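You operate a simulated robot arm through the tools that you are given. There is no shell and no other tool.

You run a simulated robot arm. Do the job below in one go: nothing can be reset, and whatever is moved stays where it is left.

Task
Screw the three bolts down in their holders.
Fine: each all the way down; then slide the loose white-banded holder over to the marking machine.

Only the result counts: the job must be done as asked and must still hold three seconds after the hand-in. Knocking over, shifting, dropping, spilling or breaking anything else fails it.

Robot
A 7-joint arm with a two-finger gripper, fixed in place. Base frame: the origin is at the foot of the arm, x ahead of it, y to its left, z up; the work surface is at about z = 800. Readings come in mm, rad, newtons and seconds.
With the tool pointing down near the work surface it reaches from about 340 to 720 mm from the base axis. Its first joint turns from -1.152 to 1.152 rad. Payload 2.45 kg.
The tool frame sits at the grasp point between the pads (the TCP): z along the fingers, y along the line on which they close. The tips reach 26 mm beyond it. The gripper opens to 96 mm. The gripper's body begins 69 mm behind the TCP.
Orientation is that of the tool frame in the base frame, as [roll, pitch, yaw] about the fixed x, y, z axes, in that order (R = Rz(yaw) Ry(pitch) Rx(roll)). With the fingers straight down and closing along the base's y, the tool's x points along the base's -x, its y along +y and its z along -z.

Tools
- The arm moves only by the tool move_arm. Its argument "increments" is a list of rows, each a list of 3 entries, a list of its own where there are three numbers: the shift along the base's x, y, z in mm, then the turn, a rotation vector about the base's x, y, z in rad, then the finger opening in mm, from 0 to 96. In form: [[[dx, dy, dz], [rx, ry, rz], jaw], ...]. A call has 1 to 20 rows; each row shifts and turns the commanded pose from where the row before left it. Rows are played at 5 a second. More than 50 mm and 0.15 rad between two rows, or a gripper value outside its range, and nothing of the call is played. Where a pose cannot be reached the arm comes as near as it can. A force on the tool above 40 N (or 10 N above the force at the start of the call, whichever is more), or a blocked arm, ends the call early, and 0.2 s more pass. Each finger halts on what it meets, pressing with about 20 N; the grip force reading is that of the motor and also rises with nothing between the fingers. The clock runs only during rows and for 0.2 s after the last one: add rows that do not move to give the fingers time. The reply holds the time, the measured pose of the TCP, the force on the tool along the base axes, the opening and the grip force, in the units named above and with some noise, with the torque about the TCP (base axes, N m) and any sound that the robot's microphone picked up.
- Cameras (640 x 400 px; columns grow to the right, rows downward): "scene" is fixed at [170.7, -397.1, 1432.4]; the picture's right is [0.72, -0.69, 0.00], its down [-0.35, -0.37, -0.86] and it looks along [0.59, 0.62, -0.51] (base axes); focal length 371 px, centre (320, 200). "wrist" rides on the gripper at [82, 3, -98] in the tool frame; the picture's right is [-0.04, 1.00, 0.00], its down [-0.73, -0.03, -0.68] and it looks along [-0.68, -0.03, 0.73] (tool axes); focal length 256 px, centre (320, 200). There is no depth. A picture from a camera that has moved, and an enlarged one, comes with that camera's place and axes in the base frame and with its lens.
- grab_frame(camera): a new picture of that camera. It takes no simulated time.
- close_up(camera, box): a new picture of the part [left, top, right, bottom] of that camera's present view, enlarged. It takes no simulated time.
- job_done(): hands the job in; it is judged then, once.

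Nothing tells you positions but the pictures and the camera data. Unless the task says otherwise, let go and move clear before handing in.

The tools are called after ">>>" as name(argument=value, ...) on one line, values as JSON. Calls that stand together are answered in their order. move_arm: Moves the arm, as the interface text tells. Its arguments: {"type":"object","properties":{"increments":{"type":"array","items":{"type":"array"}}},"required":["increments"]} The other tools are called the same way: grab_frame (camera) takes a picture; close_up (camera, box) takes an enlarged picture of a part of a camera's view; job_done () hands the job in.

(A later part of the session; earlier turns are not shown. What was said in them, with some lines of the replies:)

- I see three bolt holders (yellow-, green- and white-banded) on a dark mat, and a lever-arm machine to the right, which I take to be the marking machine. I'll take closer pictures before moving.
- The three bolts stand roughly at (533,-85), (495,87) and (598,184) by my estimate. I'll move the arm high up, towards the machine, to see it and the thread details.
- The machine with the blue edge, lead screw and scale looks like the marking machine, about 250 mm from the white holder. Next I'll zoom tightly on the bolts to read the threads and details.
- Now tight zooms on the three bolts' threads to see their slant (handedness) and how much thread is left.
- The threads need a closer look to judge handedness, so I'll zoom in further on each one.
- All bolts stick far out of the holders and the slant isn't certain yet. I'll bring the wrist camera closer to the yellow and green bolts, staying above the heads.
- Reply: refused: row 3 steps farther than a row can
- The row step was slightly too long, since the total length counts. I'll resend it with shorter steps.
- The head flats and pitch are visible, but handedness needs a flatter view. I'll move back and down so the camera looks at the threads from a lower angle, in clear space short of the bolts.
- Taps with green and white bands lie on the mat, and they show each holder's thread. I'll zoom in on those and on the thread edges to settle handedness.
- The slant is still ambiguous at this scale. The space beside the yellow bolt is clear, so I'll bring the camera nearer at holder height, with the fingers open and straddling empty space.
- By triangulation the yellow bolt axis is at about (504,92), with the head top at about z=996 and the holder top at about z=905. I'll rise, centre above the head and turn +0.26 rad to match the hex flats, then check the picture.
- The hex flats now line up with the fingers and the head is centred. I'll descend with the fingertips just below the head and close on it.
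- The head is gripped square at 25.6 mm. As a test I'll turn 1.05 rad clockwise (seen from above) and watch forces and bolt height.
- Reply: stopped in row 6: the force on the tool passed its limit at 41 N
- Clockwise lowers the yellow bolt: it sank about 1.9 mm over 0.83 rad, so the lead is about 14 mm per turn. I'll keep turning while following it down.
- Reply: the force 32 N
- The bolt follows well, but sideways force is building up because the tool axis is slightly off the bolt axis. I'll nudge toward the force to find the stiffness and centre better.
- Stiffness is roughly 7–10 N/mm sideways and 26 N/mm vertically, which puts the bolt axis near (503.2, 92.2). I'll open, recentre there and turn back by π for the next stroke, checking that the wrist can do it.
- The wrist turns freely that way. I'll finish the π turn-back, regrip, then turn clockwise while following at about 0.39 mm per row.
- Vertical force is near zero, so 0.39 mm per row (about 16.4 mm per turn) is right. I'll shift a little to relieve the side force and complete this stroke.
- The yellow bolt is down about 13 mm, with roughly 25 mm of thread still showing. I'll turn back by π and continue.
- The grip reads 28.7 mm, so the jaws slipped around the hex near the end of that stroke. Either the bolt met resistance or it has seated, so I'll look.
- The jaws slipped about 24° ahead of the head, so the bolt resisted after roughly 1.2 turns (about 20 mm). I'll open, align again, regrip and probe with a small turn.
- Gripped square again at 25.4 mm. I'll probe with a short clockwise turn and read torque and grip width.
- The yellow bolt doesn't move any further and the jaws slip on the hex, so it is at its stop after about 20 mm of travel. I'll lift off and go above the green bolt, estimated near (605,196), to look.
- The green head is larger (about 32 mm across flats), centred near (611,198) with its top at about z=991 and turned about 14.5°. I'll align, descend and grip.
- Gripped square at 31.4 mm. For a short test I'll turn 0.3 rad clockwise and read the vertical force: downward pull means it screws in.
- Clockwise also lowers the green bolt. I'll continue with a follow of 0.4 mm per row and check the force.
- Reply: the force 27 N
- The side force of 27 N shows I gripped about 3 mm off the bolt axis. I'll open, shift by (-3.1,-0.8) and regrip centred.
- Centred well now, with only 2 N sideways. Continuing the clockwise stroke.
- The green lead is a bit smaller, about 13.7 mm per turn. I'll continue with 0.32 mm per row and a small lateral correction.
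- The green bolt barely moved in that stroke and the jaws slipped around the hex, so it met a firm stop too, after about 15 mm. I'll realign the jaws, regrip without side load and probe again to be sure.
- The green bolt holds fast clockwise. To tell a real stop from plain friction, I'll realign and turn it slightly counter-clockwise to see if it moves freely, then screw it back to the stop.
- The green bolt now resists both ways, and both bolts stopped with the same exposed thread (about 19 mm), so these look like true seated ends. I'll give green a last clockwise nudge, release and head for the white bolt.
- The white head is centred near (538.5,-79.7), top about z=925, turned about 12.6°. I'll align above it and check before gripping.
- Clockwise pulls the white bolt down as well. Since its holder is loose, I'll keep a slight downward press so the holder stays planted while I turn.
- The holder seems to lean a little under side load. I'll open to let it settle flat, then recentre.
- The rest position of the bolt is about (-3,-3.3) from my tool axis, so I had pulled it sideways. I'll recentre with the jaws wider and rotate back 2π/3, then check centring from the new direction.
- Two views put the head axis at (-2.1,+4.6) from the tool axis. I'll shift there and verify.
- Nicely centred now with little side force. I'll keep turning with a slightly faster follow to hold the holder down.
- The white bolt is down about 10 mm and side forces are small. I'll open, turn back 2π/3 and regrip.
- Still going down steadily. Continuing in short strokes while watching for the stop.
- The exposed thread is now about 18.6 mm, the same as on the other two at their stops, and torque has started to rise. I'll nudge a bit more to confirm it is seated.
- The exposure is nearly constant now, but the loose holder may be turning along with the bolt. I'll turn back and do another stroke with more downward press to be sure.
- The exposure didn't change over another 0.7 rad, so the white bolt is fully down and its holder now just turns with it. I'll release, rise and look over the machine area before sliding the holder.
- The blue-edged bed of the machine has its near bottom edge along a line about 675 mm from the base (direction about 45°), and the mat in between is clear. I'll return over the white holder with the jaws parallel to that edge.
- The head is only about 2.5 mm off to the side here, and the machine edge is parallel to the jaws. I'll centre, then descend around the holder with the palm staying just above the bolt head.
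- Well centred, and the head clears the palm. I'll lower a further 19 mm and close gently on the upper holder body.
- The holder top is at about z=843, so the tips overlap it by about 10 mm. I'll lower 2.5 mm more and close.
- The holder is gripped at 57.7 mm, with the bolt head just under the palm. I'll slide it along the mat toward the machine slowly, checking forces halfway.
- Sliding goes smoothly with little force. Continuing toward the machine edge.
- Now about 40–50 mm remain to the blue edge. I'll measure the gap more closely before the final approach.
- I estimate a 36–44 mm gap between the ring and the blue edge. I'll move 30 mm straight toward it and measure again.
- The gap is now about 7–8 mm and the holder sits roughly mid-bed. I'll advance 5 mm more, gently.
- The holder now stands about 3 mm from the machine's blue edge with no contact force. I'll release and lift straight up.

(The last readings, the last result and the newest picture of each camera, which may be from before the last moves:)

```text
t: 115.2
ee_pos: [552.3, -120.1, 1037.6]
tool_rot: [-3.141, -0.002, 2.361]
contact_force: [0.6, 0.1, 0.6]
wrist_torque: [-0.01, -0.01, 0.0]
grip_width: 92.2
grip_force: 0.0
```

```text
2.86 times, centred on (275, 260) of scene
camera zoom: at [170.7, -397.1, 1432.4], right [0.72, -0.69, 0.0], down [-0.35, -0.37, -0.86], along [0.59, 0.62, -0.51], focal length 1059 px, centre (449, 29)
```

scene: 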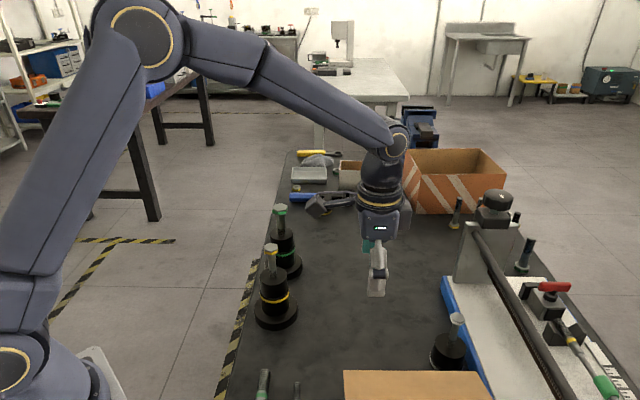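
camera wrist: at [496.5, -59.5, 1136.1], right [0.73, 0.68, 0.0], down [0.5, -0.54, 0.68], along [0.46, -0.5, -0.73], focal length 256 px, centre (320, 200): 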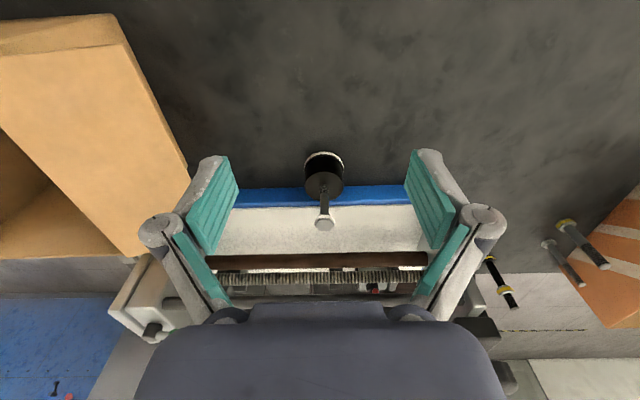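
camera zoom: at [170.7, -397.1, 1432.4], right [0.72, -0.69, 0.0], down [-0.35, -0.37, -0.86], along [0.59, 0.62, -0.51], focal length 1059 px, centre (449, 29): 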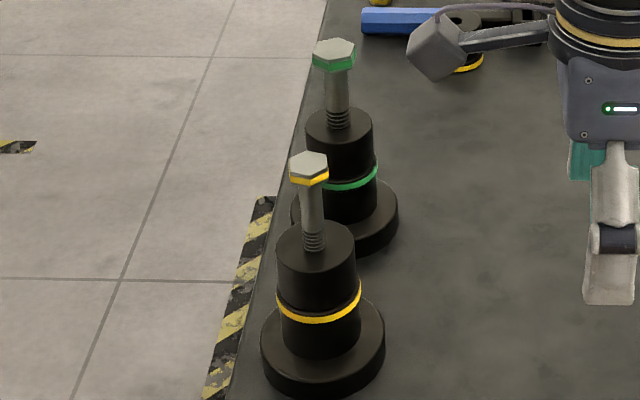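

Everything stands upright. I'll take a closer look at the holder's final spot next to the machine, and at the three bolts.

>>> close_up(camera="wrist", box=[270, 140, 380, 240])

>>> close_up(camera="scene", box=[430, 340, 470, 380])

>>> close_up(camera="scene", box=[260, 255, 290, 280])

>>> close_up(camera="scene", box=[268, 215, 298, 240])

```text
4.00 times, centred on (325, 190) of wrist
camera zoom: at [496.5, -59.5, 1136.1], right [0.73, 0.68, 0.0], down [0.5, -0.54, 0.68], along [0.46, -0.5, -0.73], focal length 1024 px, centre (300, 240)
```

zoom: 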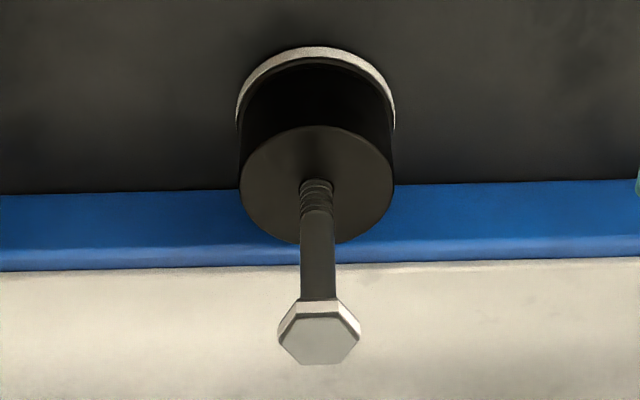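

```text
10.00 times, centred on (450, 360) of scene
camera zoom: at [170.7, -397.1, 1432.4], right [0.72, -0.69, 0.0], down [-0.35, -0.37, -0.86], along [0.59, 0.62, -0.51], focal length 3706 px, centre (-980, -1400)
```

zoom: 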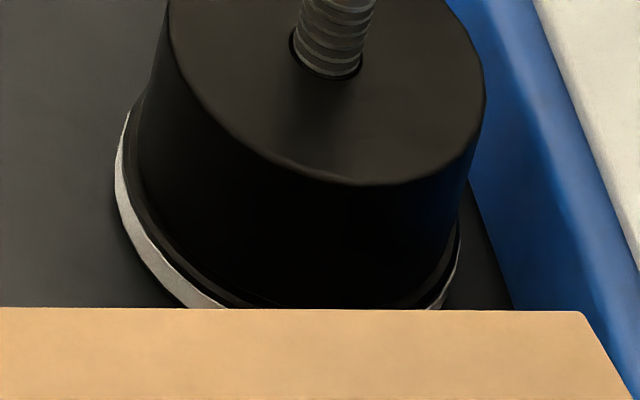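

```text
16.00 times, centred on (275, 268) of scene
camera zoom: at [170.7, -397.1, 1432.4], right [0.72, -0.69, 0.0], down [-0.35, -0.37, -0.86], along [0.59, 0.62, -0.51], focal length 5930 px, centre (1040, -880)
```

zoom: 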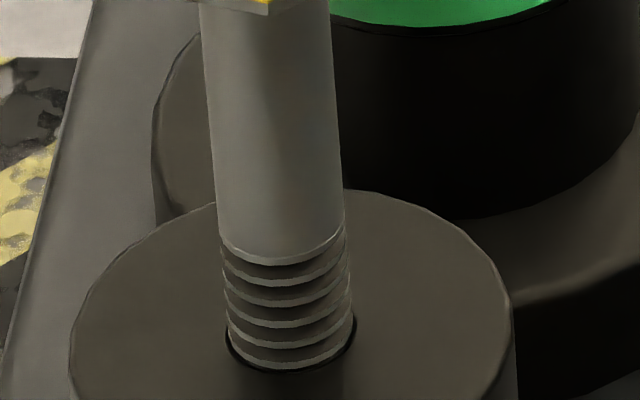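

```text
16.00 times, centred on (283, 228) of scene
camera zoom: at [170.7, -397.1, 1432.4], right [0.72, -0.69, 0.0], down [-0.35, -0.37, -0.86], along [0.59, 0.62, -0.51], focal length 5930 px, centre (912, -240)
```

zoom: 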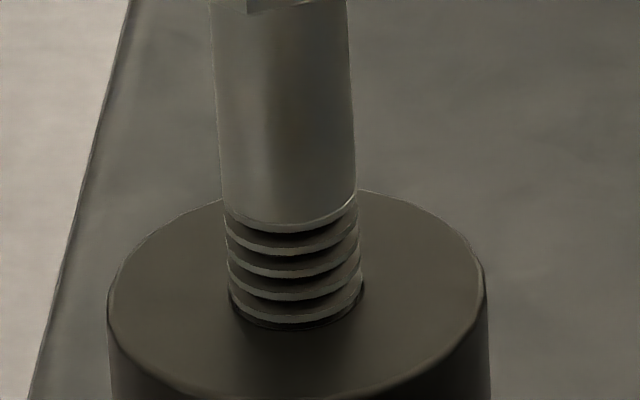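

>>> job_done()

```text
The job is handed in.
```

All three bolts are screwed down until they would not turn any further. The white-banded holder now stands upright about 3 mm from the blue edge of what I took to be the marking machine, near the middle of its bed. The job is handed in; I have not seen the verdict.

- **Bolts:** each bolt stopped with about 18–19 mm of thread still showing, so the heads do not touch the holders. I took these as the real end stops because all three stopped at the same exposure. The jaws then slipped on the yellow and green heads. On the white one, the loose holder turned with the bolt instead.
- **Green bolt:** after it stopped, it would not turn back either. I took this to mean it was seated rather than jammed, then tightened it once more.
- **Machine:** nothing is labelled. I chose the blue-edged bed with the lead screw and ruler because it is the only machine on the mat.
- **Holder:** I slid it along the mat by its body without lifting it. It did not touch the machine or the cardboard box.

The gripper is open and the arm is clear of everything.
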